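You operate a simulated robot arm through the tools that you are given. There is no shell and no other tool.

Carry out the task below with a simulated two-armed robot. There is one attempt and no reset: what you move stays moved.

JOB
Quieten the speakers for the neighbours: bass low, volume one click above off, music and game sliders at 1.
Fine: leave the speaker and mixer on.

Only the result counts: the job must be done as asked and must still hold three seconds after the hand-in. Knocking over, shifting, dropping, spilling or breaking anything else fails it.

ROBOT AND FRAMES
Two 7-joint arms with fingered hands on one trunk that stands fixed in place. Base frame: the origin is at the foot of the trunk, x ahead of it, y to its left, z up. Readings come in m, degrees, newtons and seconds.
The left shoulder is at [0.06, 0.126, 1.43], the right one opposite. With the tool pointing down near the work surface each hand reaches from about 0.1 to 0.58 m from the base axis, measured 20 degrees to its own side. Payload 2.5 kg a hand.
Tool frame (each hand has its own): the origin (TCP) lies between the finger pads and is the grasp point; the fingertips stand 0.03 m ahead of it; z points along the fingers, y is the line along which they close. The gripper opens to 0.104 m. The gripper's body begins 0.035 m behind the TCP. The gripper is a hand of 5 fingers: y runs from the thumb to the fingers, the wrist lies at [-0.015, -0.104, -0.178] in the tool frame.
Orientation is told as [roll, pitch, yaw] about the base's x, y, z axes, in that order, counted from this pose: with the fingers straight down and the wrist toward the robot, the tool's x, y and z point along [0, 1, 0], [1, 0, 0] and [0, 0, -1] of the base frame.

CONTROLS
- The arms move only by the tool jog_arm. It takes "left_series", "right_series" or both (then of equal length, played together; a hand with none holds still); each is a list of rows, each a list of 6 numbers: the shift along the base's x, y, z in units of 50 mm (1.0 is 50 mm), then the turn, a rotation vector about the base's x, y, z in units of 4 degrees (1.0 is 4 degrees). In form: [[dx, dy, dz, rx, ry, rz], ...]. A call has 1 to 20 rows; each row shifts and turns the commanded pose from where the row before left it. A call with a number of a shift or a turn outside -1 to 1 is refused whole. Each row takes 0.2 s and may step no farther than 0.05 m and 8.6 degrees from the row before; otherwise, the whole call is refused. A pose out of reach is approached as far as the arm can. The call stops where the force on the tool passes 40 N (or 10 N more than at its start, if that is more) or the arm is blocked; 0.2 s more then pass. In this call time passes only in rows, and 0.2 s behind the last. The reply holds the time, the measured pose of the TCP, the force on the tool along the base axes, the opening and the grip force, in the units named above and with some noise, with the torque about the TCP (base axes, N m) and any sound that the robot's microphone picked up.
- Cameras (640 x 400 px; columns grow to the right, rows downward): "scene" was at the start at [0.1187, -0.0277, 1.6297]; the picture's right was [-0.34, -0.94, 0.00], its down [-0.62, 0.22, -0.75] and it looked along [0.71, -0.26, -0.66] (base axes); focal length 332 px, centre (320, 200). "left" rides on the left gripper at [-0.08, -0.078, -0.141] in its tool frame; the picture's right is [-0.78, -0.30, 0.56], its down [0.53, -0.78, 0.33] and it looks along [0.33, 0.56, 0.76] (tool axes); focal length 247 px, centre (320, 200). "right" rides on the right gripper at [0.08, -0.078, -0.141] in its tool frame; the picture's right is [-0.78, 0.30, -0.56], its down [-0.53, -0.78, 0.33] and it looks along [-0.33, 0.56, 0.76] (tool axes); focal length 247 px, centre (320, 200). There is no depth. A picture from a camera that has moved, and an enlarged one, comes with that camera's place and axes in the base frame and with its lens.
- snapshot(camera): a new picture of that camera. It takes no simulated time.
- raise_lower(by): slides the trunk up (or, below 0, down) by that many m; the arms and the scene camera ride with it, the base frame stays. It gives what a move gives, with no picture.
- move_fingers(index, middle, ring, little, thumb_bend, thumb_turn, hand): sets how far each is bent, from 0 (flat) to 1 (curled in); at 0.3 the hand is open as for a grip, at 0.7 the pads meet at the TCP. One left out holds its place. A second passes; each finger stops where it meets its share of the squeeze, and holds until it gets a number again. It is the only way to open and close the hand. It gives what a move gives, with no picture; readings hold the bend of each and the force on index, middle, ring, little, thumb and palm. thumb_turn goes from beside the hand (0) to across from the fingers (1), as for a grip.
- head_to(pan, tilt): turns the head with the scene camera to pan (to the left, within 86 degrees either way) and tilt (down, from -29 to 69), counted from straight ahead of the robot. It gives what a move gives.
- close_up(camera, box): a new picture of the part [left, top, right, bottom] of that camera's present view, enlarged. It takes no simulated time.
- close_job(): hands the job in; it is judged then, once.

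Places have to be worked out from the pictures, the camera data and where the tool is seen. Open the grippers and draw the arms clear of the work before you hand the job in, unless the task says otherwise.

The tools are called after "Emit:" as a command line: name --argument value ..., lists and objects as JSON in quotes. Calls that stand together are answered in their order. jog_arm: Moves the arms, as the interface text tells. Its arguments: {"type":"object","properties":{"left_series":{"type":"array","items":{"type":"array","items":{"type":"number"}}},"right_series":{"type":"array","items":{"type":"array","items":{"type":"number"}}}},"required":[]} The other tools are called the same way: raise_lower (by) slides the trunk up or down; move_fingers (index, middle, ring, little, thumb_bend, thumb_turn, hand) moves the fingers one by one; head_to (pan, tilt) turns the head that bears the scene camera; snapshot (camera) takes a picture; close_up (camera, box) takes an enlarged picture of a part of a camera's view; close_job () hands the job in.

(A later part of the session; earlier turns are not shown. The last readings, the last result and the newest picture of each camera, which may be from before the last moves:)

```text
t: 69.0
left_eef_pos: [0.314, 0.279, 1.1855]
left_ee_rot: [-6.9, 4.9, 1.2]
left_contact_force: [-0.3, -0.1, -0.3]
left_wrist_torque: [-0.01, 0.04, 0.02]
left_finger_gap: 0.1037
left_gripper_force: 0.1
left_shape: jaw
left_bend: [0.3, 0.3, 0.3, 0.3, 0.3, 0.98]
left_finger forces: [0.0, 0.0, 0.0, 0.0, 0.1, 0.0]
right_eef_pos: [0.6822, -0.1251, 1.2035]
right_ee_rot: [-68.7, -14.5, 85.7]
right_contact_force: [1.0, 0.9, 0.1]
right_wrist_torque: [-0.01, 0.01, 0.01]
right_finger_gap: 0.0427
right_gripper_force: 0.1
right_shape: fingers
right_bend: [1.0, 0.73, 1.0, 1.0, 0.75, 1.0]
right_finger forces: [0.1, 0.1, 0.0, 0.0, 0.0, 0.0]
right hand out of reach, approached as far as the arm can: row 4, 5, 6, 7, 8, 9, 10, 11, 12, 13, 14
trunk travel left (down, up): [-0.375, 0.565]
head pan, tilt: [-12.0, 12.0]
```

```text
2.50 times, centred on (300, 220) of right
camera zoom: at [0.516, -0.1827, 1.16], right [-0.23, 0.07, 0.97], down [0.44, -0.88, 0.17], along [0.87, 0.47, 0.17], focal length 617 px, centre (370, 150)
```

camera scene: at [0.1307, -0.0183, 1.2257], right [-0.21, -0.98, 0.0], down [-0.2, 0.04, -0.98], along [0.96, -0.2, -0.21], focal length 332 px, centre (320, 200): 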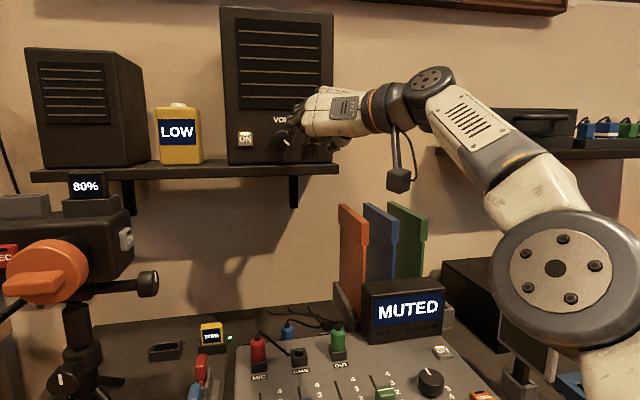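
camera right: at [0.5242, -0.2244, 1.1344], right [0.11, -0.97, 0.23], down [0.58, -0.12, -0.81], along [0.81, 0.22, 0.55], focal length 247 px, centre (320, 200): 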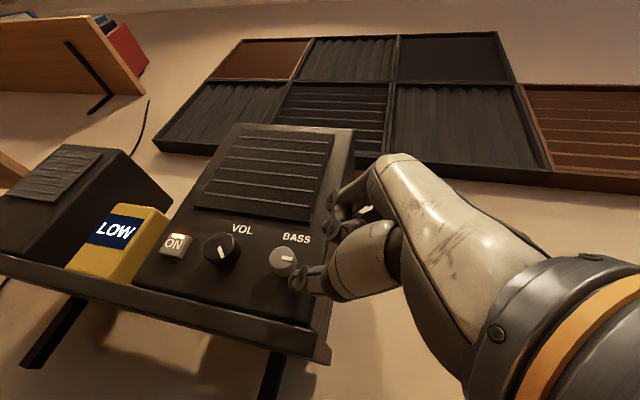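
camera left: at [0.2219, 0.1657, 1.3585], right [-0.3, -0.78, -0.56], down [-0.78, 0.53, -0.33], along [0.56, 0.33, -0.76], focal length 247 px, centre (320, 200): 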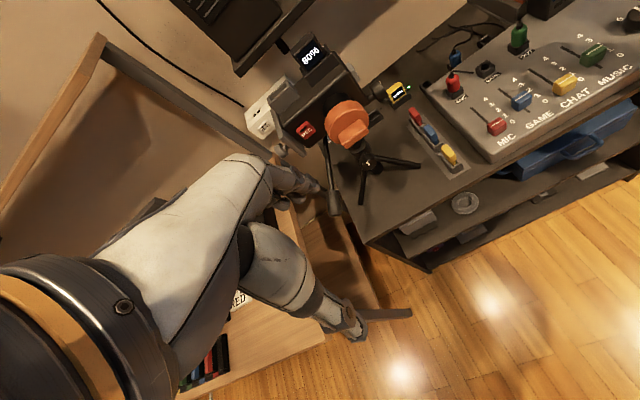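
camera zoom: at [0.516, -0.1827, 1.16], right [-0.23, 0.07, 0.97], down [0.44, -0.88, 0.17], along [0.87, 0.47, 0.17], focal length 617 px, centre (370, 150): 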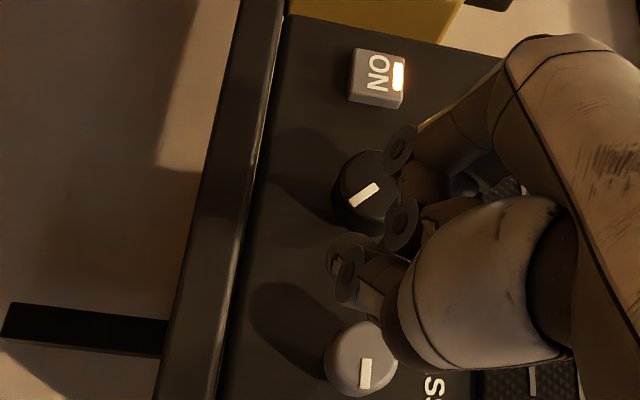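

At roll -75° the wrist sits high, the arm ran out of reach, and the grip slid off. Raising the trunk 0.15 brings the shoulder closer to the whole stroke. I'll back away first, then raise the trunk and bring the hand back down.

Emit:
jog_arm --right_series '[[-0.5, 0, 0, 0, 0, 0], [-0.4, -0.1, 0, 0.8, 0, 0], [0, -0.1, 0, 1, 0, 0], [0, -0.1, 0, 1, 0, 0], [0, -0.1, 0, 1, 0, 0], [0, 0, 0, 1, 0, 0], [0, 0, 0, 1, 0, 0]]'

Emit:
move_fingers --hand "right" --middle 0.55 --thumb_bend 0.5

Emit:
raise_lower --by 0.15

Emit:
jog_arm --right_series '[[0, -0.05, -0.6, 0, 0, 0], [0, -0.05, -0.6, 0, 0, 0], [0, -0.05, -0.6, 0, 0, 0], [0, -0.05, -0.6, 0, 0, 0], [0, 0, -0.5, 0, 0, 0]]'

Emit:
head_to --pan -12 --tilt 20

Emit:
snapshot --camera "scene"

```text
t: 70.7
left_eef_pos: [0.3145, 0.279, 1.1871]
left_ee_rot: [-6.9, 5.0, 1.2]
left_contact_force: [0.1, -0.7, -0.4]
left_wrist_torque: [-0.03, 0.0, 0.01]
left_finger_gap: 0.1038
left_gripper_force: 0.1
left_shape: jaw
left_bend: [0.3, 0.3, 0.3, 0.3, 0.3, 0.98]
left_finger forces: [0.0, 0.0, 0.0, 0.0, 0.0, 0.0]
right_eef_pos: [0.6846, -0.1515, 1.2357]
right_ee_rot: [-66.5, -37.6, 84.8]
right_contact_force: [-0.4, -0.2, -0.5]
right_wrist_torque: [-0.03, 0.01, 0.02]
right_finger_gap: 0.043
right_gripper_force: 0.2
right_shape: fingers
right_bend: [1.0, 0.73, 1.0, 1.0, 0.75, 1.0]
right_finger forces: [0.1, 0.0, 0.1, 0.0, 0.0, 0.0]
right hand out of reach, approached as far as the arm can: row 1, 2, 3, 4, 5, 6, 7
trunk travel left (down, up): [-0.375, 0.565]
head pan, tilt: [-12.0, 12.0]
```

```text
t: 71.7
left_eef_pos: [0.3146, 0.2792, 1.1862]
left_ee_rot: [-6.9, 5.1, 1.2]
left_contact_force: [0.3, -0.1, -0.6]
left_wrist_torque: [0.02, 0.03, 0.0]
left_finger_gap: 0.1038
left_gripper_force: 0.0
left_shape: jaw
left_bend: [0.3, 0.3, 0.3, 0.3, 0.3, 0.98]
left_finger forces: [0.1, 0.1, 0.0, 0.0, 0.0, 0.1]
right_eef_pos: [0.6835, -0.1506, 1.2347]
right_ee_rot: [-66.5, -37.5, 84.7]
right_contact_force: [-0.3, -0.4, 0.0]
right_wrist_torque: [-0.02, 0.0, 0.0]
right_finger_gap: 0.0549
right_gripper_force: 0.0
right_shape: fingers
right_bend: [1.0, 0.55, 1.0, 1.0, 0.5, 1.0]
right_finger forces: [0.0, 0.0, 0.0, 0.1, 0.1, 0.0]
trunk travel left (down, up): [-0.375, 0.565]
head pan, tilt: [-12.0, 12.0]
```

```text
t: 73.4
left_eef_pos: [0.3146, 0.2791, 1.336]
left_ee_rot: [-6.9, 5.0, 1.2]
left_contact_force: [0.4, 1.0, -0.5]
left_wrist_torque: [-0.01, 0.02, 0.02]
left_finger_gap: 0.1036
left_gripper_force: 0.1
left_shape: jaw
left_bend: [0.3, 0.3, 0.3, 0.3, 0.3, 0.98]
left_finger forces: [0.0, 0.0, 0.0, 0.0, 0.0, 0.0]
right_eef_pos: [0.685, -0.151, 1.3853]
right_ee_rot: [-66.5, -37.7, 84.8]
right_contact_force: [0.2, 0.1, -0.2]
right_wrist_torque: [-0.02, -0.01, 0.0]
right_finger_gap: 0.0551
right_gripper_force: 0.0
right_shape: fingers
right_bend: [1.0, 0.55, 1.0, 1.0, 0.5, 1.0]
right_finger forces: [0.0, 0.0, 0.0, 0.0, 0.1, 0.0]
trunk travel left (down, up): [-0.525, 0.415]
head pan, tilt: [-12.0, 12.0]
```

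```text
t: 74.6
left_eef_pos: [0.3091, 0.279, 1.3375]
left_ee_rot: [-6.9, 4.5, 1.3]
left_contact_force: [-0.5, -0.5, 0.1]
left_wrist_torque: [-0.01, 0.0, 0.0]
left_finger_gap: 0.1036
left_gripper_force: 0.0
left_shape: jaw
left_bend: [0.3, 0.3, 0.3, 0.3, 0.3, 0.98]
left_finger forces: [0.1, 0.1, 0.1, 0.1, 0.0, 0.0]
right_eef_pos: [0.7265, -0.1703, 1.2652]
right_ee_rot: [-67.2, -37.7, 85.6]
right_contact_force: [-25.7, 2.7, 8.1]
right_wrist_torque: [0.03, -0.64, 0.43]
right_finger_gap: 0.0552
right_gripper_force: 12.7
right_shape: fingers
right_bend: [1.0, 0.52, 1.0, 1.0, 0.5, 1.0]
right_finger forces: [0.0, 25.0, 0.0, 0.0, 0.1, 0.0]
right hand out of reach, approached as far as the arm can: row 1, 2, 3, 4, 5
trunk travel left (down, up): [-0.525, 0.415]
head pan, tilt: [-12.0, 12.0]
```

```text
t: 75.3
left_eef_pos: [0.3096, 0.2795, 1.3385]
left_ee_rot: [-6.9, 4.7, 1.2]
left_contact_force: [-0.1, -0.2, 1.0]
left_wrist_torque: [-0.01, -0.04, 0.01]
left_finger_gap: 0.1039
left_gripper_force: 0.1
left_shape: jaw
left_bend: [0.3, 0.3, 0.3, 0.3, 0.3, 0.98]
left_finger forces: [0.0, 0.0, 0.1, 0.0, 0.1, 0.0]
right_eef_pos: [0.7268, -0.1707, 1.2626]
right_ee_rot: [-66.8, -37.5, 85.3]
right_contact_force: [-24.4, 4.5, 8.3]
right_wrist_torque: [0.06, -0.62, 0.41]
right_finger_gap: 0.0553
right_gripper_force: 12.0
right_shape: fingers
right_bend: [1.0, 0.52, 1.0, 1.0, 0.5, 1.0]
right_finger forces: [0.0, 23.6, 0.0, 0.1, 0.0, 0.0]
trunk travel left (down, up): [-0.525, 0.415]
head pan, tilt: [-12.0, 20.0]
```

```text
taken
camera scene: at [0.1254, -0.0174, 1.3634], right [-0.21, -0.98, 0.0], down [-0.33, 0.07, -0.94], along [0.92, -0.2, -0.34], focal length 332 px, centre (320, 200)
```

scene: 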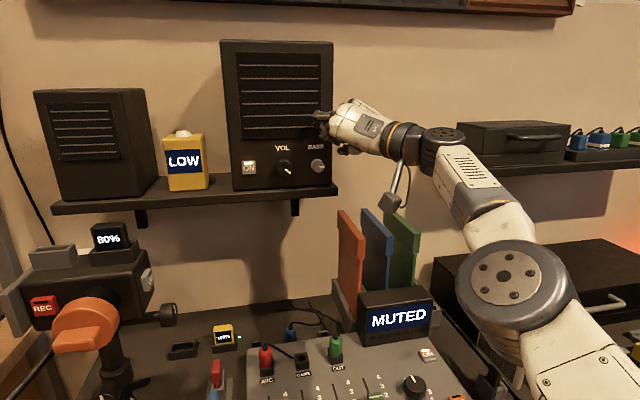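

Because of the reach limit the hand drifted forward and is pressing the panel with about 25 N. I'll back off now, adding leftward yaw to stay inside the wrist limits.

Emit:
jog_arm --right_series '[[-0.25, -0.1, 0, 0, 0, 0.8], [-0.25, -0.1, 0, 0, 0, 0.8], [-0.25, -0.1, 0, 0, 0, 0.8]]'

Emit:
snapshot --camera "scene"

Emit:
close_up --camera "scene" --box '[220, 120, 380, 220]'

```text
t: 76.1
left_eef_pos: [0.3147, 0.2793, 1.3364]
left_ee_rot: [-6.8, 5.0, 1.2]
left_contact_force: [0.2, -0.2, 0.4]
left_wrist_torque: [-0.01, -0.01, -0.07]
left_finger_gap: 0.1037
left_gripper_force: 0.1
left_shape: jaw
left_bend: [0.3, 0.3, 0.3, 0.3, 0.3, 0.98]
left_finger forces: [0.0, 0.1, 0.0, 0.1, 0.0, 0.0]
right_eef_pos: [0.6993, -0.1863, 1.2579]
right_ee_rot: [-66.4, -37.5, 94.4]
right_contact_force: [1.0, 0.0, 0.3]
right_wrist_torque: [0.0, -0.02, -0.02]
right_finger_gap: 0.0551
right_gripper_force: 0.1
right_shape: fingers
right_bend: [1.0, 0.55, 1.0, 1.0, 0.5, 1.0]
right_finger forces: [0.0, 0.1, 0.0, 0.0, 0.1, 0.0]
right hand out of reach, approached as far as the arm can: row 1
trunk travel left (down, up): [-0.525, 0.415]
head pan, tilt: [-12.0, 20.0]
```

```text
taken
camera scene: at [0.1309, -0.0184, 1.3626], right [-0.21, -0.98, 0.0], down [-0.33, 0.07, -0.94], along [0.92, -0.2, -0.34], focal length 332 px, centre (320, 200)
```

scene: 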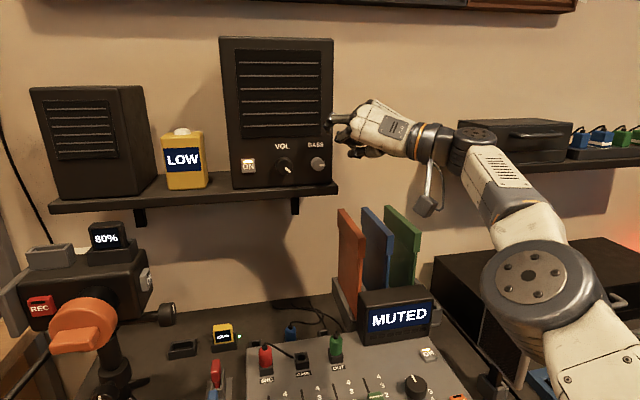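

```text
4.00 times, centred on (300, 170) of scene
camera zoom: at [0.1309, -0.0184, 1.3626], right [-0.21, -0.98, 0.0], down [-0.33, 0.07, -0.94], along [0.92, -0.2, -0.34], focal length 1326 px, centre (400, 320)
```

zoom: 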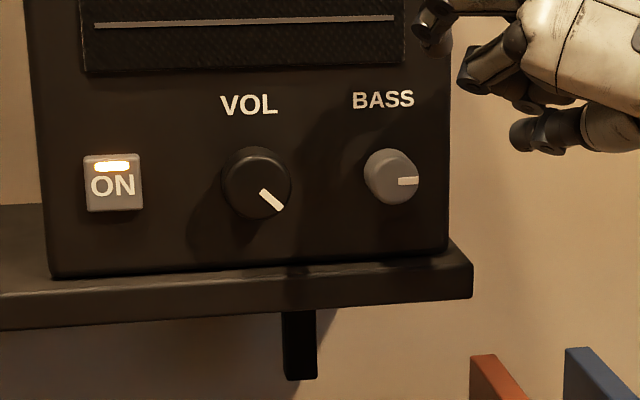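

BASS has sprung back to exactly 3 o'clock, so the knobs click into positions, and the speaker is unmoved. A "screwdriver" posture, with the fingers tilted about 20° so the wrist lies nearly on the knob axis, should let the forearm do the turning. I'll reorient to that at a safe distance.

Emit:
jog_arm --right_series '[[-0.076, 0.058, -0.095, 0.093, -0.124, -0.961], [-0.076, 0.058, -0.095, 0.093, -0.124, -0.961], [-0.076, 0.058, -0.095, 0.093, -0.124, -0.961], [-0.076, 0.058, -0.095, 0.093, -0.124, -0.961], [-0.076, 0.058, -0.095, 0.093, -0.124, -0.961], [-0.076, 0.058, -0.095, 0.093, -0.124, -0.961], [-0.076, 0.058, -0.095, 0.093, -0.124, -0.961], [-0.076, 0.058, -0.095, 0.093, -0.124, -0.961], [-0.076, 0.058, -0.095, 0.093, -0.124, -0.961]]'

Emit:
snapshot --camera "scene"

```text
t: 77.2
left_eef_pos: [0.3112, 0.2806, 1.3373]
left_ee_rot: [-6.9, 4.8, 1.2]
left_contact_force: [-0.2, -0.3, -0.2]
left_wrist_torque: [0.0, 0.0, 0.02]
left_finger_gap: 0.1038
left_gripper_force: 0.1
left_shape: jaw
left_bend: [0.3, 0.3, 0.3, 0.3, 0.3, 0.98]
left_finger forces: [0.0, 0.0, 0.0, 0.0, 0.1, 0.1]
right_eef_pos: [0.7392, -0.1856, 1.2631]
right_ee_rot: [-69.9, -39.4, 82.2]
right_contact_force: [-29.2, 3.6, 0.2]
right_wrist_torque: [-0.06, -0.59, 0.43]
right_finger_gap: 0.0552
right_gripper_force: 14.4
right_shape: fingers
right_bend: [1.0, 0.81, 1.0, 1.0, 0.5, 1.0]
right_finger forces: [0.0, 29.0, 0.0, 0.1, 0.0, 0.0]
right hand out of reach, approached as far as the arm can: row 1, 2, 3, 4, 5
trunk travel left (down, up): [-0.525, 0.415]
head pan, tilt: [-12.0, 20.0]
stopped in row 5 (right hand): the force on the tool passed its limit at 43 N (the readings are from after the stop); the commanded pose is now the measured one
```

```text
taken
camera scene: at [0.126, -0.0177, 1.3632], right [-0.21, -0.98, 0.0], down [-0.33, 0.07, -0.94], along [0.92, -0.2, -0.34], focal length 332 px, centre (320, 200)
```

scene: 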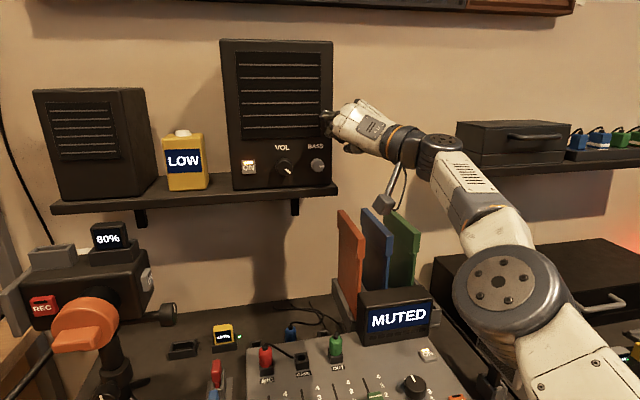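

It pushed forward again: when limited, the arm keeps orientation and gives up position. I'll reverse (yaw left and retreat) and then pull well away from the speaker before any further reorientation.

Emit:
jog_arm --right_series '[[-0.3, 0, 0, 0, 0, 0.9], [-0.4, -0.2, 0.1, 0, 0, 0.9], [-0.5, -0.2, 0.1, 0, 0, 0.9], [-0.5, -0.3, 0.1, 0, 0, 0.9], [-0.5, -0.3, 0, 0, 0, 0.9]]'

Emit:
snapshot --camera "scene"

```text
t: 78.4
left_eef_pos: [0.3154, 0.2787, 1.3375]
left_ee_rot: [-6.9, 4.9, 1.3]
left_contact_force: [0.5, -1.0, 0.4]
left_wrist_torque: [0.0, 0.0, -0.01]
left_finger_gap: 0.1039
left_gripper_force: 0.0
left_shape: jaw
left_bend: [0.3, 0.3, 0.3, 0.3, 0.3, 0.98]
left_finger forces: [0.1, 0.0, 0.1, 0.0, 0.0, 0.0]
right_eef_pos: [0.6609, -0.2483, 1.28]
right_ee_rot: [-69.3, -39.2, 99.4]
right_contact_force: [-0.7, -1.0, 0.1]
right_wrist_torque: [0.0, -0.01, 0.01]
right_finger_gap: 0.0553
right_gripper_force: 0.0
right_shape: fingers
right_bend: [1.0, 0.55, 1.0, 1.0, 0.5, 1.0]
right_finger forces: [0.1, 0.0, 0.1, 0.0, 0.1, 0.1]
right hand out of reach, approached as far as the arm can: row 1, 2, 3, 4, 5
trunk travel left (down, up): [-0.525, 0.415]
head pan, tilt: [-12.0, 20.0]
```

```text
taken
camera scene: at [0.1305, -0.0186, 1.3627], right [-0.21, -0.98, 0.0], down [-0.33, 0.07, -0.94], along [0.92, -0.2, -0.34], focal length 332 px, centre (320, 200)
```

scene: 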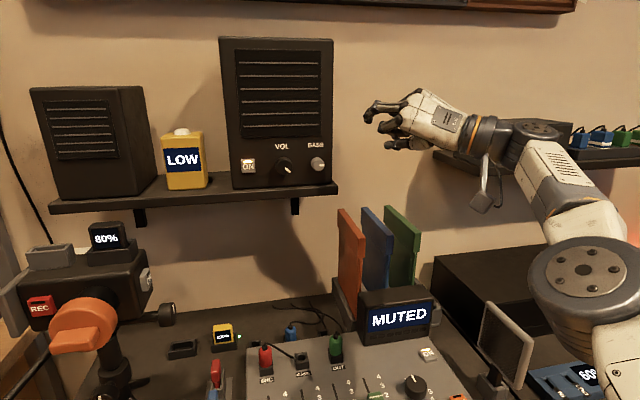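

The arm has straightened fully (shoulder to wrist ≈0.546 m), which explains why it only swings and won't shorten. I'll unlock the elbow by commanding motion straight back along the line from wrist to shoulder.

Emit:
jog_arm --right_series '[[-0.33, 0.2, -0.1, 0, 0, 0], [-0.33, 0.2, -0.1, 0, 0, 0], [-0.33, 0.2, -0.1, 0, 0, 0], [-0.33, 0.2, -0.1, 0, 0, 0], [-0.33, 0.2, -0.1, 0, 0, 0], [-0.33, 0.2, -0.1, 0, 0, 0], [-0.33, 0.2, -0.1, 0, 0, 0], [-0.33, 0.2, -0.1, 0, 0, 0]]'

Emit:
snapshot --camera "scene"

```text
t: 80.2
left_eef_pos: [0.3149, 0.2781, 1.3361]
left_ee_rot: [-6.9, 4.9, 1.2]
left_contact_force: [1.5, 1.3, 0.5]
left_wrist_torque: [0.0, -0.01, -0.02]
left_finger_gap: 0.1037
left_gripper_force: 0.2
left_shape: jaw
left_bend: [0.3, 0.3, 0.3, 0.3, 0.3, 0.98]
left_finger forces: [0.0, 0.1, 0.0, 0.0, 0.0, 0.1]
right_eef_pos: [0.5416, -0.1753, 1.2454]
right_ee_rot: [-69.4, -39.3, 99.2]
right_contact_force: [-0.6, -0.7, 0.1]
right_wrist_torque: [-0.02, 0.0, 0.01]
right_finger_gap: 0.0552
right_gripper_force: 0.0
right_shape: fingers
right_bend: [1.0, 0.55, 1.0, 1.0, 0.5, 1.0]
right_finger forces: [0.0, 0.1, 0.1, 0.0, 0.0, 0.1]
right hand out of reach, approached as far as the arm can: row 1, 2
trunk travel left (down, up): [-0.525, 0.415]
head pan, tilt: [-12.0, 20.0]
```

```text
taken
camera scene: at [0.1305, -0.0183, 1.3627], right [-0.21, -0.98, 0.0], down [-0.33, 0.07, -0.94], along [0.92, -0.2, -0.34], focal length 332 px, centre (320, 200)
```

scene: 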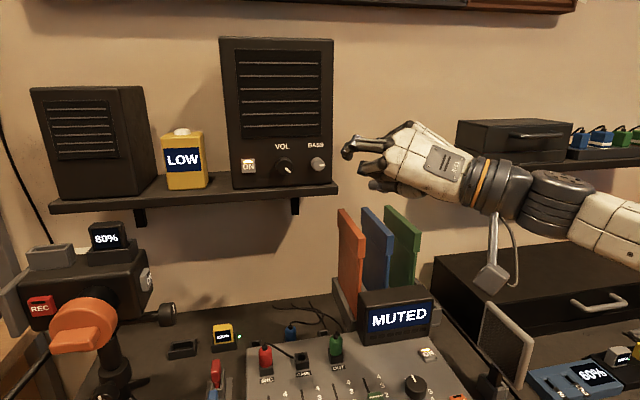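

The elbow is unlocked (only the first rows were flagged). So I must keep the shoulder–wrist distance below about 0.53 m. Now I'll turn the hand to the screwdriver posture here, well short of the speaker.

Emit:
jog_arm --right_series '[[0.174, 0.056, -0.056, 0.117, -0.196, -0.89], [0.174, 0.056, -0.056, 0.117, -0.196, -0.89], [0.174, 0.056, -0.056, 0.117, -0.196, -0.89], [0.174, 0.056, -0.056, 0.117, -0.196, -0.89], [0.174, 0.056, -0.056, 0.117, -0.196, -0.89], [0.174, 0.056, -0.056, 0.117, -0.196, -0.89], [0.174, 0.056, -0.056, 0.117, -0.196, -0.89], [0.174, 0.056, -0.056, 0.117, -0.196, -0.89], [0.174, 0.056, -0.056, 0.117, -0.196, -0.89]]'

Emit:
snapshot --camera "scene"

```text
t: 82.2
left_eef_pos: [0.316, 0.2788, 1.336]
left_ee_rot: [-6.9, 5.1, 1.2]
left_contact_force: [0.0, -0.8, -0.3]
left_wrist_torque: [-0.01, -0.01, 0.0]
left_finger_gap: 0.104
left_gripper_force: 0.1
left_shape: jaw
left_bend: [0.3, 0.3, 0.3, 0.3, 0.3, 0.98]
left_finger forces: [0.1, 0.0, 0.0, 0.1, 0.1, 0.0]
right_eef_pos: [0.6127, -0.1645, 1.2268]
right_ee_rot: [-76.9, -43.1, 75.8]
right_contact_force: [0.4, 0.8, 0.0]
right_wrist_torque: [-0.02, -0.03, 0.01]
right_finger_gap: 0.0553
right_gripper_force: 0.0
right_shape: fingers
right_bend: [1.0, 0.55, 1.0, 1.0, 0.5, 1.0]
right_finger forces: [0.1, 0.1, 0.0, 0.0, 0.0, 0.0]
right hand out of reach, approached as far as the arm can: row 8, 9
trunk travel left (down, up): [-0.525, 0.415]
head pan, tilt: [-12.0, 20.0]
```

```text
taken
camera scene: at [0.1306, -0.0183, 1.3627], right [-0.21, -0.98, 0.0], down [-0.33, 0.07, -0.94], along [0.92, -0.2, -0.34], focal length 332 px, centre (320, 200)
```

scene: 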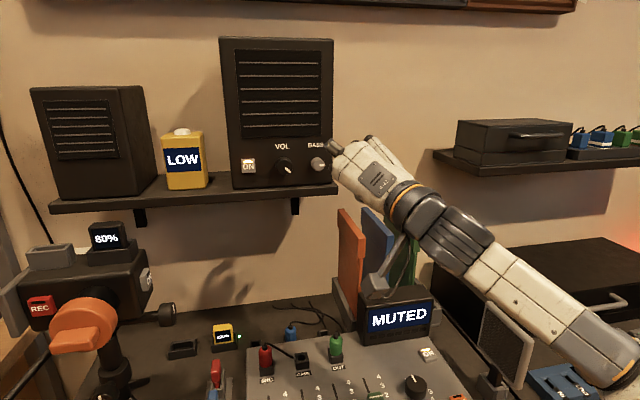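

That nearly reached the target: roll ≈ -46°, tilt ≈ 10°, fingers almost straight ahead, hand in line with the forearm. I'll advance 6 cm and centre on the BASS axis.

Emit:
jog_arm --right_series '[[0.3, 0.09, -0.09, 0, 0, 0], [0.3, 0.09, -0.09, 0, 0, 0], [0.3, 0.09, -0.09, 0, 0, 0], [0.3, 0.09, -0.08, 0, 0, 0]]'

Emit:
close_up --camera "scene" --box '[240, 100, 400, 220]'

```text
t: 83.2
left_eef_pos: [0.3153, 0.278, 1.3352]
left_ee_rot: [-6.9, 5.0, 1.1]
left_contact_force: [-0.1, -0.7, -1.0]
left_wrist_torque: [-0.03, -0.01, 0.02]
left_finger_gap: 0.1037
left_gripper_force: 0.1
left_shape: jaw
left_bend: [0.3, 0.3, 0.3, 0.3, 0.3, 0.98]
left_finger forces: [0.1, 0.1, 0.0, 0.0, 0.0, 0.0]
right_eef_pos: [0.6121, -0.1643, 1.228]
right_ee_rot: [-76.9, -43.2, 75.8]
right_contact_force: [-0.2, -0.1, -0.9]
right_wrist_torque: [0.02, 0.0, 0.01]
right_finger_gap: 0.0554
right_gripper_force: 0.0
right_shape: fingers
right_bend: [1.0, 0.55, 1.0, 1.0, 0.5, 1.0]
right_finger forces: [0.0, 0.0, 0.1, 0.0, 0.0, 0.0]
right hand out of reach, approached as far as the arm can: row 1, 2, 3, 4
trunk travel left (down, up): [-0.525, 0.415]
head pan, tilt: [-12.0, 20.0]
```

```text
3.33 times, centred on (320, 160) of scene
camera zoom: at [0.1306, -0.0183, 1.3627], right [-0.21, -0.98, 0.0], down [-0.33, 0.07, -0.94], along [0.92, -0.2, -0.34], focal length 1105 px, centre (320, 333)
```

zoom: 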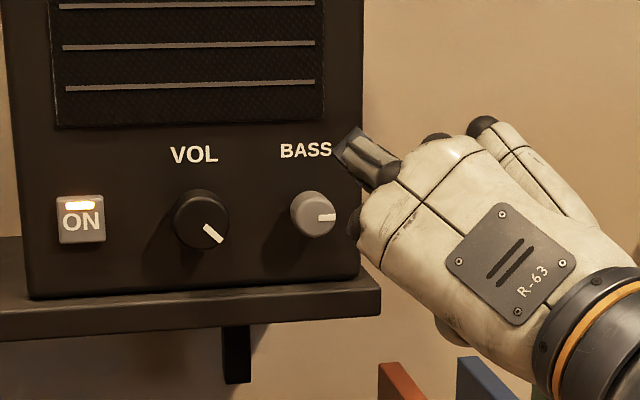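

The wrist has come into line with the forearm and is stuck at that limit. The earlier branch, with the hand yawed left of a nearly extended forearm, worked, so I'll use it with a trunk height that keeps the wrist within about 0.53 m over the stroke. I'll lower the trunk 0.13, then turn to roll -10, yaw 20 at a safe distance.

Emit:
raise_lower --by -0.13

Emit:
jog_arm --right_series '[[0.12, -0.04, 0.2, 0.93, -0.03, 0.497], [0.12, -0.04, 0.2, 0.93, -0.03, 0.497], [0.12, -0.04, 0.2, 0.93, -0.03, 0.497], [0.12, -0.04, 0.2, 0.93, -0.03, 0.497], [0.12, -0.04, 0.2, 0.93, -0.03, 0.497], [0.12, -0.04, 0.2, 0.93, -0.03, 0.497]]'

Emit:
snapshot --camera "scene"

```text
t: 84.8
left_eef_pos: [0.3141, 0.2792, 1.2066]
left_ee_rot: [-6.9, 5.1, 1.2]
left_contact_force: [-0.3, 0.1, 0.9]
left_wrist_torque: [-0.01, -0.01, 0.01]
left_finger_gap: 0.1039
left_gripper_force: 0.1
left_shape: jaw
left_bend: [0.3, 0.3, 0.3, 0.3, 0.3, 0.98]
left_finger forces: [0.0, 0.1, 0.1, 0.1, 0.0, 0.0]
right_eef_pos: [0.6126, -0.1643, 1.0968]
right_ee_rot: [-76.9, -43.2, 75.9]
right_contact_force: [-1.3, -0.1, 1.3]
right_wrist_torque: [0.02, 0.0, -0.01]
right_finger_gap: 0.0552
right_gripper_force: 0.0
right_shape: fingers
right_bend: [1.0, 0.55, 1.0, 1.0, 0.5, 1.0]
right_finger forces: [0.0, 0.1, 0.0, 0.1, 0.0, 0.0]
trunk travel left (down, up): [-0.395, 0.545]
head pan, tilt: [-12.0, 20.0]
```

```text
t: 86.2
left_eef_pos: [0.3148, 0.2784, 1.2058]
left_ee_rot: [-6.9, 5.0, 1.2]
left_contact_force: [-0.5, 0.7, 0.4]
left_wrist_torque: [-0.01, 0.03, -0.01]
left_finger_gap: 0.1036
left_gripper_force: 0.0
left_shape: jaw
left_bend: [0.3, 0.3, 0.3, 0.3, 0.3, 0.98]
left_finger forces: [0.0, 0.1, 0.1, 0.0, 0.1, 0.0]
right_eef_pos: [0.6487, -0.1752, 1.1587]
right_ee_rot: [-71.1, -65.4, 83.4]
right_contact_force: [-0.2, -0.7, -0.4]
right_wrist_torque: [-0.03, 0.03, -0.02]
right_finger_gap: 0.055
right_gripper_force: 0.0
right_shape: fingers
right_bend: [1.0, 0.55, 1.0, 1.0, 0.5, 1.0]
right_finger forces: [0.1, 0.2, 0.0, 0.0, 0.0, 0.1]
trunk travel left (down, up): [-0.395, 0.545]
head pan, tilt: [-12.0, 20.0]
```

```text
taken
camera scene: at [0.1306, -0.0183, 1.2327], right [-0.21, -0.98, 0.0], down [-0.33, 0.07, -0.94], along [0.92, -0.2, -0.34], focal length 332 px, centre (320, 200)
```

scene: 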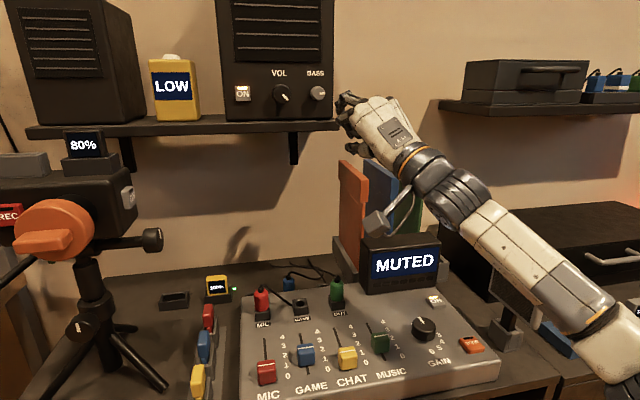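

No limits this time. I'll finish the turn and rise to knob height.

Emit:
jog_arm --right_series '[[0.15, 0, 0.26, 0.93, -0.03, 0.497], [0.15, 0, 0.26, 0.93, -0.03, 0.497], [0.15, 0, 0.26, 0.93, -0.03, 0.497], [0.15, 0, 0.25, 0.93, -0.03, 0.497]]'

Emit:
head_to --pan -12 --tilt 10

Emit:
close_up --camera "scene" --box '[240, 80, 400, 200]'

```text
t: 87.2
left_eef_pos: [0.3151, 0.2785, 1.2057]
left_ee_rot: [-6.8, 5.0, 1.2]
left_contact_force: [-0.6, -0.5, 0.0]
left_wrist_torque: [0.01, 0.01, 0.02]
left_finger_gap: 0.1039
left_gripper_force: 0.1
left_shape: jaw
left_bend: [0.3, 0.3, 0.3, 0.3, 0.3, 0.98]
left_finger forces: [0.1, 0.0, 0.0, 0.0, 0.0, 0.1]
right_eef_pos: [0.678, -0.1743, 1.2089]
right_ee_rot: [-70.1, -80.0, 90.2]
right_contact_force: [-0.1, 0.5, -0.4]
right_wrist_torque: [-0.02, -0.03, 0.03]
right_finger_gap: 0.0552
right_gripper_force: 0.0
right_shape: fingers
right_bend: [1.0, 0.55, 1.0, 1.0, 0.5, 1.0]
right_finger forces: [0.0, 0.0, 0.0, 0.0, 0.0, 0.0]
trunk travel left (down, up): [-0.395, 0.545]
head pan, tilt: [-12.0, 20.0]
```

```text
t: 87.9
left_eef_pos: [0.3147, 0.2794, 1.2067]
left_ee_rot: [-6.9, 5.0, 1.2]
left_contact_force: [-0.5, -0.2, -0.3]
left_wrist_torque: [-0.01, 0.02, -0.01]
left_finger_gap: 0.1037
left_gripper_force: 0.1
left_shape: jaw
left_bend: [0.3, 0.3, 0.3, 0.3, 0.3, 0.98]
left_finger forces: [0.1, 0.0, 0.0, 0.1, 0.1, 0.0]
right_eef_pos: [0.6783, -0.1747, 1.2097]
right_ee_rot: [-70.0, -80.0, 90.1]
right_contact_force: [0.5, 0.2, 0.0]
right_wrist_torque: [-0.01, -0.03, 0.04]
right_finger_gap: 0.0554
right_gripper_force: 0.1
right_shape: fingers
right_bend: [1.0, 0.55, 1.0, 1.0, 0.5, 1.0]
right_finger forces: [0.1, 0.0, 0.0, 0.1, 0.1, 0.0]
trunk travel left (down, up): [-0.395, 0.545]
head pan, tilt: [-12.0, 10.0]
```

```text
3.33 times, centred on (320, 140) of scene
camera zoom: at [0.1304, -0.0182, 1.2489], right [-0.21, -0.98, 0.0], down [-0.17, 0.04, -0.98], along [0.96, -0.2, -0.17], focal length 1105 px, centre (320, 400)
```

zoom: 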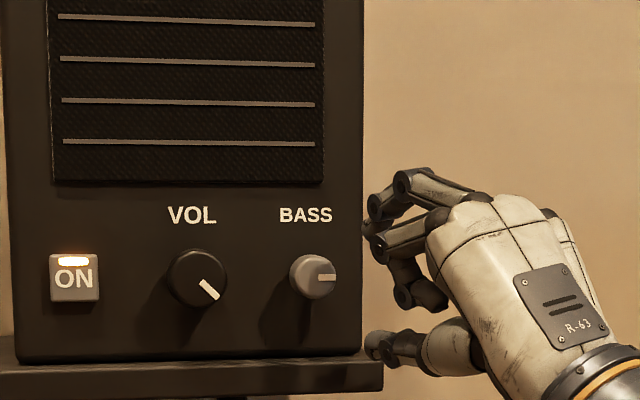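

The hand is at the planned pose (roll -10, yaw 20) with no limits. I'll pre-shape middle, ring and thumb, and move onto the BASS axis up to x≈0.715.

Emit:
move_fingers --hand "right" --middle 0.55 --ring 0.55 --thumb_bend 0.52

Emit:
jog_arm --right_series '[[0.2, 0.2, 0, 0, 0, 0], [0.2, 0.2, 0, 0, 0, 0], [0.16, 0.17, 0, 0, 0, 0], [0.16, 0, 0, 0, 0, 0]]'

Emit:
close_up --camera "scene" --box '[260, 100, 380, 180]'

Emit:
close_up --camera "right" --box '[200, 140, 400, 300]'

```text
t: 88.9
left_eef_pos: [0.3158, 0.2787, 1.2058]
left_ee_rot: [-7.0, 5.0, 1.2]
left_contact_force: [1.1, -0.1, 0.6]
left_wrist_torque: [-0.01, 0.01, 0.01]
left_finger_gap: 0.1038
left_gripper_force: 0.0
left_shape: jaw
left_bend: [0.3, 0.3, 0.3, 0.3, 0.3, 0.98]
left_finger forces: [0.0, 0.0, 0.0, 0.1, 0.0, 0.0]
right_eef_pos: [0.6786, -0.1753, 1.2095]
right_ee_rot: [-70.1, -80.1, 90.0]
right_contact_force: [-0.3, -0.1, 0.2]
right_wrist_torque: [0.01, 0.0, 0.01]
right_finger_gap: 0.0545
right_gripper_force: 0.0
right_shape: fingers
right_bend: [1.0, 0.55, 0.55, 1.0, 0.52, 1.0]
right_finger forces: [0.0, 0.0, 0.0, 0.0, 0.1, 0.0]
trunk travel left (down, up): [-0.395, 0.545]
head pan, tilt: [-12.0, 10.0]
```

```text
t: 89.9
left_eef_pos: [0.3137, 0.2788, 1.2055]
left_ee_rot: [-6.9, 5.0, 1.1]
left_contact_force: [0.8, -0.2, 0.2]
left_wrist_torque: [0.0, 0.03, 0.02]
left_finger_gap: 0.1037
left_gripper_force: 0.0
left_shape: jaw
left_bend: [0.3, 0.3, 0.3, 0.3, 0.3, 0.98]
left_finger forces: [0.0, 0.0, 0.0, 0.0, 0.0, 0.1]
right_eef_pos: [0.7134, -0.1472, 1.21]
right_ee_rot: [-70.1, -80.1, 90.1]
right_contact_force: [0.4, -0.2, -0.5]
right_wrist_torque: [-0.02, 0.02, 0.04]
right_finger_gap: 0.0544
right_gripper_force: 0.2
right_shape: fingers
right_bend: [1.0, 0.55, 0.55, 1.0, 0.52, 1.0]
right_finger forces: [0.1, 0.0, 0.0, 0.0, 0.1, 0.0]
trunk travel left (down, up): [-0.395, 0.545]
head pan, tilt: [-12.0, 10.0]
```

```text
5.00 times, centred on (320, 140) of scene
camera zoom: at [0.1304, -0.0182, 1.249], right [-0.21, -0.98, 0.0], down [-0.17, 0.04, -0.98], along [0.96, -0.2, -0.17], focal length 1658 px, centre (320, 500)
```

zoom: 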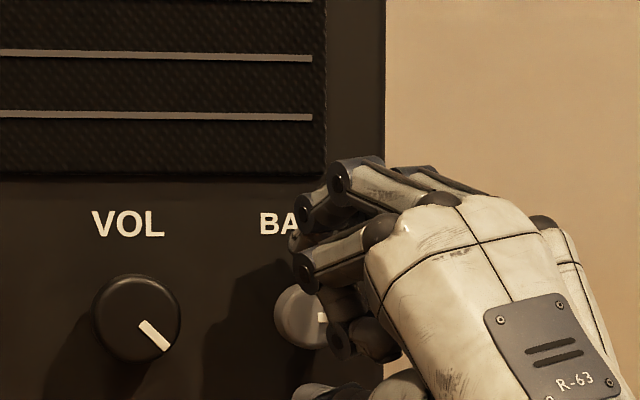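

```text
2.50 times, centred on (300, 220) of right
camera zoom: at [0.5538, -0.1357, 1.1263], right [-0.26, -0.86, 0.45], down [0.5, -0.52, -0.7], along [0.83, 0.04, 0.56], focal length 617 px, centre (370, 150)
```

zoom: 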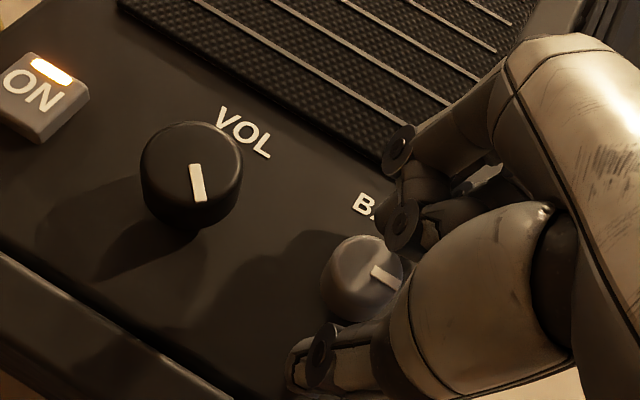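

No contact yet at x=0.713. I'll advance 5 mm and close all three fingers on the knob.

Emit:
jog_arm --right_series '[[0.06, 0, 0, 0, 0, 0], [0.04, 0, 0, 0, 0, 0]]'

Emit:
move_fingers --hand "right" --middle 0.78 --ring 0.78 --thumb_bend 0.78

Emit:
close_up --camera "right" --box '[260, 180, 400, 300]'

Emit:
close_up --camera "scene" --box '[280, 120, 360, 180]'

```text
t: 90.5
left_eef_pos: [0.3158, 0.2781, 1.2061]
left_ee_rot: [-6.9, 4.9, 1.2]
left_contact_force: [-0.4, -0.1, 0.3]
left_wrist_torque: [0.02, 0.03, -0.01]
left_finger_gap: 0.1039
left_gripper_force: 0.0
left_shape: jaw
left_bend: [0.3, 0.3, 0.3, 0.3, 0.3, 0.98]
left_finger forces: [0.1, 0.0, 0.1, 0.0, 0.0, 0.0]
right_eef_pos: [0.72, -0.1483, 1.2088]
right_ee_rot: [-70.0, -80.1, 90.1]
right_contact_force: [-1.3, 0.3, 0.2]
right_wrist_torque: [-0.01, -0.01, -0.01]
right_finger_gap: 0.0544
right_gripper_force: 0.0
right_shape: fingers
right_bend: [1.0, 0.55, 0.55, 1.0, 0.52, 1.0]
right_finger forces: [0.0, 0.0, 0.0, 0.0, 0.1, 0.0]
trunk travel left (down, up): [-0.395, 0.545]
head pan, tilt: [-12.0, 10.0]
```

```text
t: 91.5
left_eef_pos: [0.3158, 0.2778, 1.2057]
left_ee_rot: [-7.0, 5.0, 1.1]
left_contact_force: [0.0, 0.1, -0.1]
left_wrist_torque: [0.01, 0.01, 0.03]
left_finger_gap: 0.104
left_gripper_force: 0.0
left_shape: jaw
left_bend: [0.3, 0.3, 0.3, 0.3, 0.3, 0.98]
left_finger forces: [0.1, 0.1, 0.1, 0.0, 0.1, 0.1]
right_eef_pos: [0.7193, -0.1473, 1.2068]
right_ee_rot: [-69.5, -80.1, 89.6]
right_contact_force: [3.7, -0.8, -1.4]
right_wrist_torque: [-0.07, -0.03, -0.04]
right_finger_gap: 0.0479
right_gripper_force: 11.4
right_shape: fingers
right_bend: [1.0, 0.61, 0.78, 1.0, 0.68, 1.0]
right_finger forces: [0.0, 10.8, 0.0, 0.1, 11.7, 0.0]
trunk travel left (down, up): [-0.395, 0.545]
head pan, tilt: [-12.0, 10.0]
```

```text
3.33 times, centred on (330, 240) of right
camera zoom: at [0.5595, -0.1356, 1.1254], right [-0.26, -0.86, 0.45], down [0.49, -0.52, -0.7], along [0.83, 0.04, 0.56], focal length 823 px, centre (287, 67)
```

zoom: 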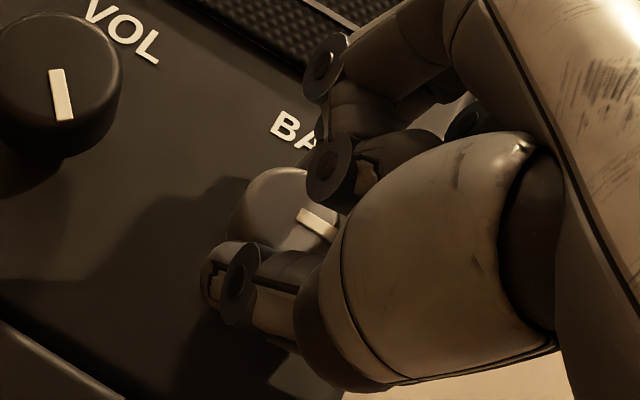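

```text
6.67 times, centred on (320, 150) of scene
camera zoom: at [0.131, -0.0184, 1.2489], right [-0.21, -0.98, 0.0], down [-0.17, 0.04, -0.98], along [0.96, -0.2, -0.17], focal length 2210 px, centre (320, 533)
```

zoom: 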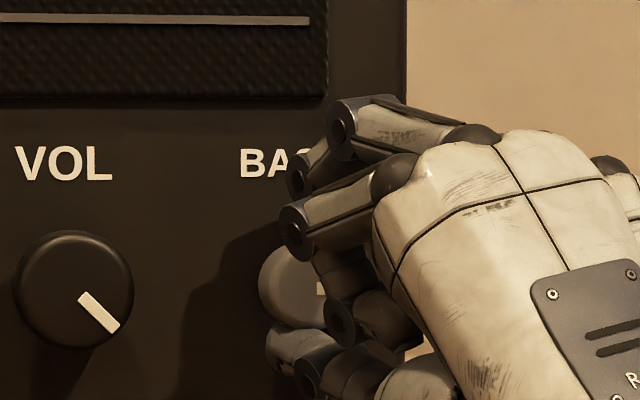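

Middle (11 N) and thumb (12 N) are balanced, but with the 20° yaw the pads meet about 9 mm left of the knob axis, near the tips' edge. I'll open, shift 8 mm right, re-close, then turn 60° while easing the yaw to zero.

Emit:
move_fingers --hand "right" --middle 0.55 --ring 1 --thumb_bend 0.55

Emit:
jog_arm --right_series '[[0.02, -0.16, 0.04, 0, 0, 0]]'

Emit:
move_fingers --hand "right" --middle 0.8 --thumb_bend 0.8

Emit:
jog_arm --right_series '[[0, 0.01, 0, -1, -0.07, -0.29], [0, 0.01, 0, -1, -0.09, -0.285], [0, 0.01, 0, -1, -0.11, -0.28], [0, 0.01, 0, -1, -0.13, -0.27], [0, 0.01, 0, -1, -0.15, -0.26]]'

Emit:
close_up --camera "right" --box '[260, 180, 400, 300]'

Emit:
close_up --camera "scene" --box '[280, 120, 360, 180]'

```text
t: 92.5
left_eef_pos: [0.3156, 0.2789, 1.2059]
left_ee_rot: [-6.9, 5.0, 1.2]
left_contact_force: [-0.5, -0.5, 0.3]
left_wrist_torque: [-0.02, 0.01, -0.01]
left_finger_gap: 0.104
left_gripper_force: 0.0
left_shape: jaw
left_bend: [0.3, 0.3, 0.3, 0.3, 0.3, 0.98]
left_finger forces: [0.0, 0.0, 0.1, 0.0, 0.0, 0.1]
right_eef_pos: [0.7201, -0.1461, 1.2079]
right_ee_rot: [-69.9, -80.2, 90.1]
right_contact_force: [0.1, 0.6, 0.0]
right_wrist_torque: [-0.03, -0.01, 0.0]
right_finger_gap: 0.0531
right_gripper_force: 0.1
right_shape: fingers
right_bend: [1.0, 0.55, 1.0, 1.0, 0.55, 1.0]
right_finger forces: [0.0, 0.0, 0.0, 0.0, 0.1, 0.0]
trunk travel left (down, up): [-0.395, 0.545]
head pan, tilt: [-12.0, 10.0]
```

```text
t: 92.9
left_eef_pos: [0.3154, 0.2787, 1.2063]
left_ee_rot: [-6.9, 5.1, 1.2]
left_contact_force: [-1.0, 0.2, -0.2]
left_wrist_torque: [-0.03, 0.01, -0.02]
left_finger_gap: 0.1037
left_gripper_force: 0.1
left_shape: jaw
left_bend: [0.3, 0.3, 0.3, 0.3, 0.3, 0.98]
left_finger forces: [0.0, 0.1, 0.0, 0.0, 0.0, 0.0]
right_eef_pos: [0.72, -0.1561, 1.2104]
right_ee_rot: [-70.1, -80.1, 90.2]
right_contact_force: [0.1, 0.2, -0.1]
right_wrist_torque: [0.01, 0.02, -0.02]
right_finger_gap: 0.0528
right_gripper_force: 0.1
right_shape: fingers
right_bend: [1.0, 0.55, 1.0, 1.0, 0.55, 1.0]
right_finger forces: [0.0, 0.0, 0.0, 0.0, 0.0, 0.0]
trunk travel left (down, up): [-0.395, 0.545]
head pan, tilt: [-12.0, 10.0]
```

```text
t: 93.9
left_eef_pos: [0.3172, 0.277, 1.2056]
left_ee_rot: [-6.8, 5.1, 1.2]
left_contact_force: [-0.6, 0.1, 0.6]
left_wrist_torque: [0.03, 0.01, -0.02]
left_finger_gap: 0.1039
left_gripper_force: 0.1
left_shape: jaw
left_bend: [0.3, 0.3, 0.3, 0.3, 0.3, 0.98]
left_finger forces: [0.0, 0.0, 0.0, 0.1, 0.1, 0.0]
right_eef_pos: [0.7234, -0.1571, 1.2064]
right_ee_rot: [-67.8, -80.1, 87.8]
right_contact_force: [-0.4, -4.8, -17.2]
right_wrist_torque: [-0.17, 0.33, -0.06]
right_finger_gap: 0.0468
right_gripper_force: 8.7
right_shape: fingers
right_bend: [1.0, 0.8, 1.0, 1.0, 0.7, 1.0]
right_finger forces: [0.0, 0.0, 0.1, 0.0, 17.2, 0.1]
trunk travel left (down, up): [-0.395, 0.545]
head pan, tilt: [-12.0, 10.0]
```

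```text
t: 95.1
left_eef_pos: [0.3162, 0.2773, 1.2068]
left_ee_rot: [-6.9, 5.0, 1.2]
left_contact_force: [-0.4, -0.6, -0.2]
left_wrist_torque: [0.03, 0.0, 0.03]
left_finger_gap: 0.1038
left_gripper_force: 0.1
left_shape: jaw
left_bend: [0.3, 0.3, 0.3, 0.3, 0.3, 0.98]
left_finger forces: [0.0, 0.1, 0.0, 0.0, 0.0, 0.0]
right_eef_pos: [0.7221, -0.1555, 1.2093]
right_ee_rot: [-75.9, -60.2, 89.9]
right_contact_force: [1.3, -9.9, -10.1]
right_wrist_torque: [-0.14, 0.24, -0.19]
right_finger_gap: 0.0465
right_gripper_force: 7.7
right_shape: fingers
right_bend: [1.0, 0.8, 1.0, 1.0, 0.7, 1.0]
right_finger forces: [0.1, 1.5, 0.1, 0.1, 14.6, 0.1]
trunk travel left (down, up): [-0.395, 0.545]
head pan, tilt: [-12.0, 10.0]
```

```text
3.33 times, centred on (330, 240) of right
camera zoom: at [0.5653, -0.1575, 1.1193], right [-0.35, -0.62, 0.7], down [0.45, -0.77, -0.46], along [0.82, 0.15, 0.55], focal length 823 px, centre (287, 67)
```

zoom: 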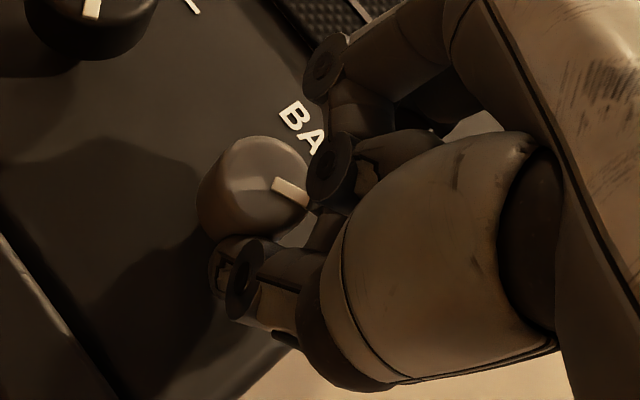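

```text
6.67 times, centred on (320, 150) of scene
camera zoom: at [0.1319, -0.0198, 1.2488], right [-0.21, -0.98, 0.0], down [-0.17, 0.04, -0.98], along [0.96, -0.2, -0.18], focal length 2210 px, centre (320, 533)
```

zoom: 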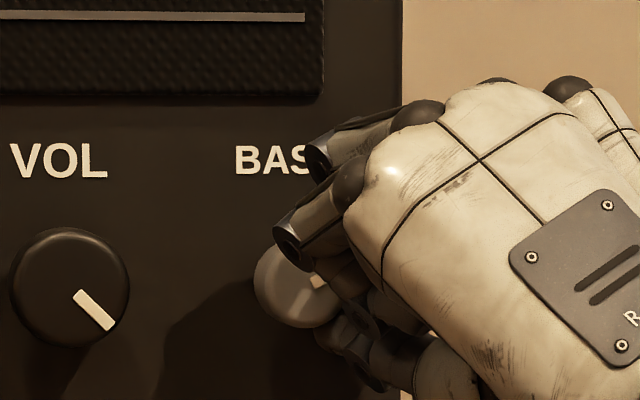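

Shifting right made the middle finger miss, so the earlier position, or slightly left of it, is right. I'll open, undo the rotation, set y≈-0.142, re-close and check the grip.

Emit:
move_fingers --hand "right" --middle 0.55 --thumb_bend 0.55

Emit:
jog_arm --right_series '[[0, 0, 0, 1, 0.15, 0.26], [0, 0.05, 0, 1, 0.13, 0.27], [0, 0.08, 0, 1, 0.11, 0.28], [0, 0.08, 0, 1, 0.09, 0.285], [0, 0.07, 0, 1, 0.07, 0.29]]'

Emit:
move_fingers --hand "right" --middle 0.8 --thumb_bend 0.8

Emit:
close_up --camera "right" --box '[260, 180, 400, 300]'

Emit:
close_up --camera "scene" --box '[280, 120, 360, 180]'

```text
t: 96.1
left_eef_pos: [0.3146, 0.2799, 1.2064]
left_ee_rot: [-6.9, 5.1, 1.2]
left_contact_force: [1.0, -0.2, 0.1]
left_wrist_torque: [0.04, 0.02, 0.0]
left_finger_gap: 0.1037
left_gripper_force: 0.0
left_shape: jaw
left_bend: [0.3, 0.3, 0.3, 0.3, 0.3, 0.98]
left_finger forces: [0.1, 0.0, 0.0, 0.1, 0.0, 0.0]
right_eef_pos: [0.7196, -0.1524, 1.2106]
right_ee_rot: [-76.3, -60.0, 90.6]
right_contact_force: [-0.3, 0.0, 0.6]
right_wrist_torque: [0.01, -0.03, 0.02]
right_finger_gap: 0.0525
right_gripper_force: 0.1
right_shape: fingers
right_bend: [1.0, 0.55, 1.0, 1.0, 0.55, 1.0]
right_finger forces: [0.1, 0.1, 0.0, 0.1, 0.0, 0.0]
trunk travel left (down, up): [-0.395, 0.545]
head pan, tilt: [-12.0, 10.0]
```

```text
t: 97.3
left_eef_pos: [0.3151, 0.279, 1.2063]
left_ee_rot: [-6.9, 5.0, 1.1]
left_contact_force: [-0.1, -0.5, -0.4]
left_wrist_torque: [0.02, -0.02, -0.04]
left_finger_gap: 0.1037
left_gripper_force: 0.0
left_shape: jaw
left_bend: [0.3, 0.3, 0.3, 0.3, 0.3, 0.98]
left_finger forces: [0.0, 0.0, 0.0, 0.0, 0.0, 0.0]
right_eef_pos: [0.7213, -0.138, 1.2109]
right_ee_rot: [-70.1, -80.1, 90.2]
right_contact_force: [0.3, 1.2, 0.6]
right_wrist_torque: [0.02, 0.0, 0.05]
right_finger_gap: 0.0526
right_gripper_force: 0.0
right_shape: fingers
right_bend: [1.0, 0.55, 1.0, 1.0, 0.55, 1.0]
right_finger forces: [0.1, 0.0, 0.0, 0.1, 0.0, 0.0]
trunk travel left (down, up): [-0.395, 0.545]
head pan, tilt: [-12.0, 10.0]
```

```text
t: 98.3
left_eef_pos: [0.3136, 0.28, 1.2065]
left_ee_rot: [-7.0, 4.9, 1.2]
left_contact_force: [0.1, 0.7, -0.2]
left_wrist_torque: [0.0, 0.01, 0.0]
left_finger_gap: 0.1036
left_gripper_force: 0.2
left_shape: jaw
left_bend: [0.3, 0.3, 0.3, 0.3, 0.3, 0.98]
left_finger forces: [0.1, 0.1, 0.0, 0.0, 0.0, 0.0]
right_eef_pos: [0.7195, -0.1358, 1.2116]
right_ee_rot: [-71.2, -80.1, 91.3]
right_contact_force: [2.6, 7.8, 8.5]
right_wrist_torque: [-0.09, -0.21, 0.2]
right_finger_gap: 0.0402
right_gripper_force: 5.8
right_shape: fingers
right_bend: [1.0, 0.67, 1.0, 1.0, 0.8, 1.0]
right_finger forces: [0.0, 10.8, 0.0, 0.0, 1.4, 0.0]
trunk travel left (down, up): [-0.395, 0.545]
head pan, tilt: [-12.0, 10.0]
```

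```text
3.33 times, centred on (330, 240) of right
camera zoom: at [0.5593, -0.1246, 1.1297], right [-0.26, -0.86, 0.45], down [0.5, -0.52, -0.7], along [0.83, 0.05, 0.56], focal length 823 px, centre (287, 67)
```

zoom: 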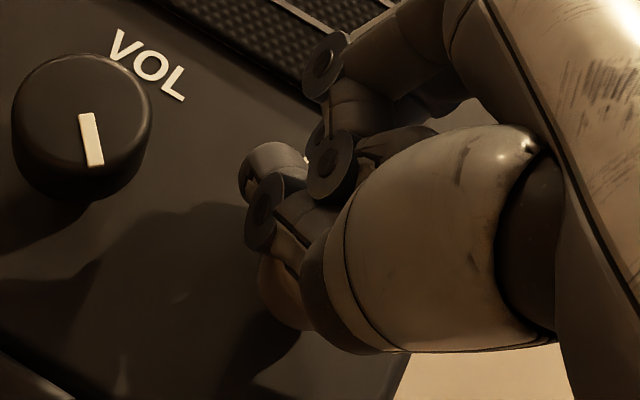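

```text
6.67 times, centred on (320, 150) of scene
camera zoom: at [0.1298, -0.017, 1.2492], right [-0.21, -0.98, 0.0], down [-0.17, 0.03, -0.98], along [0.96, -0.2, -0.17], focal length 2210 px, centre (320, 533)
```

zoom: 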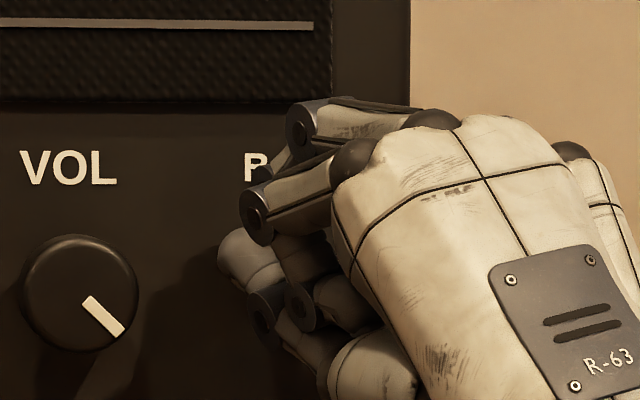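

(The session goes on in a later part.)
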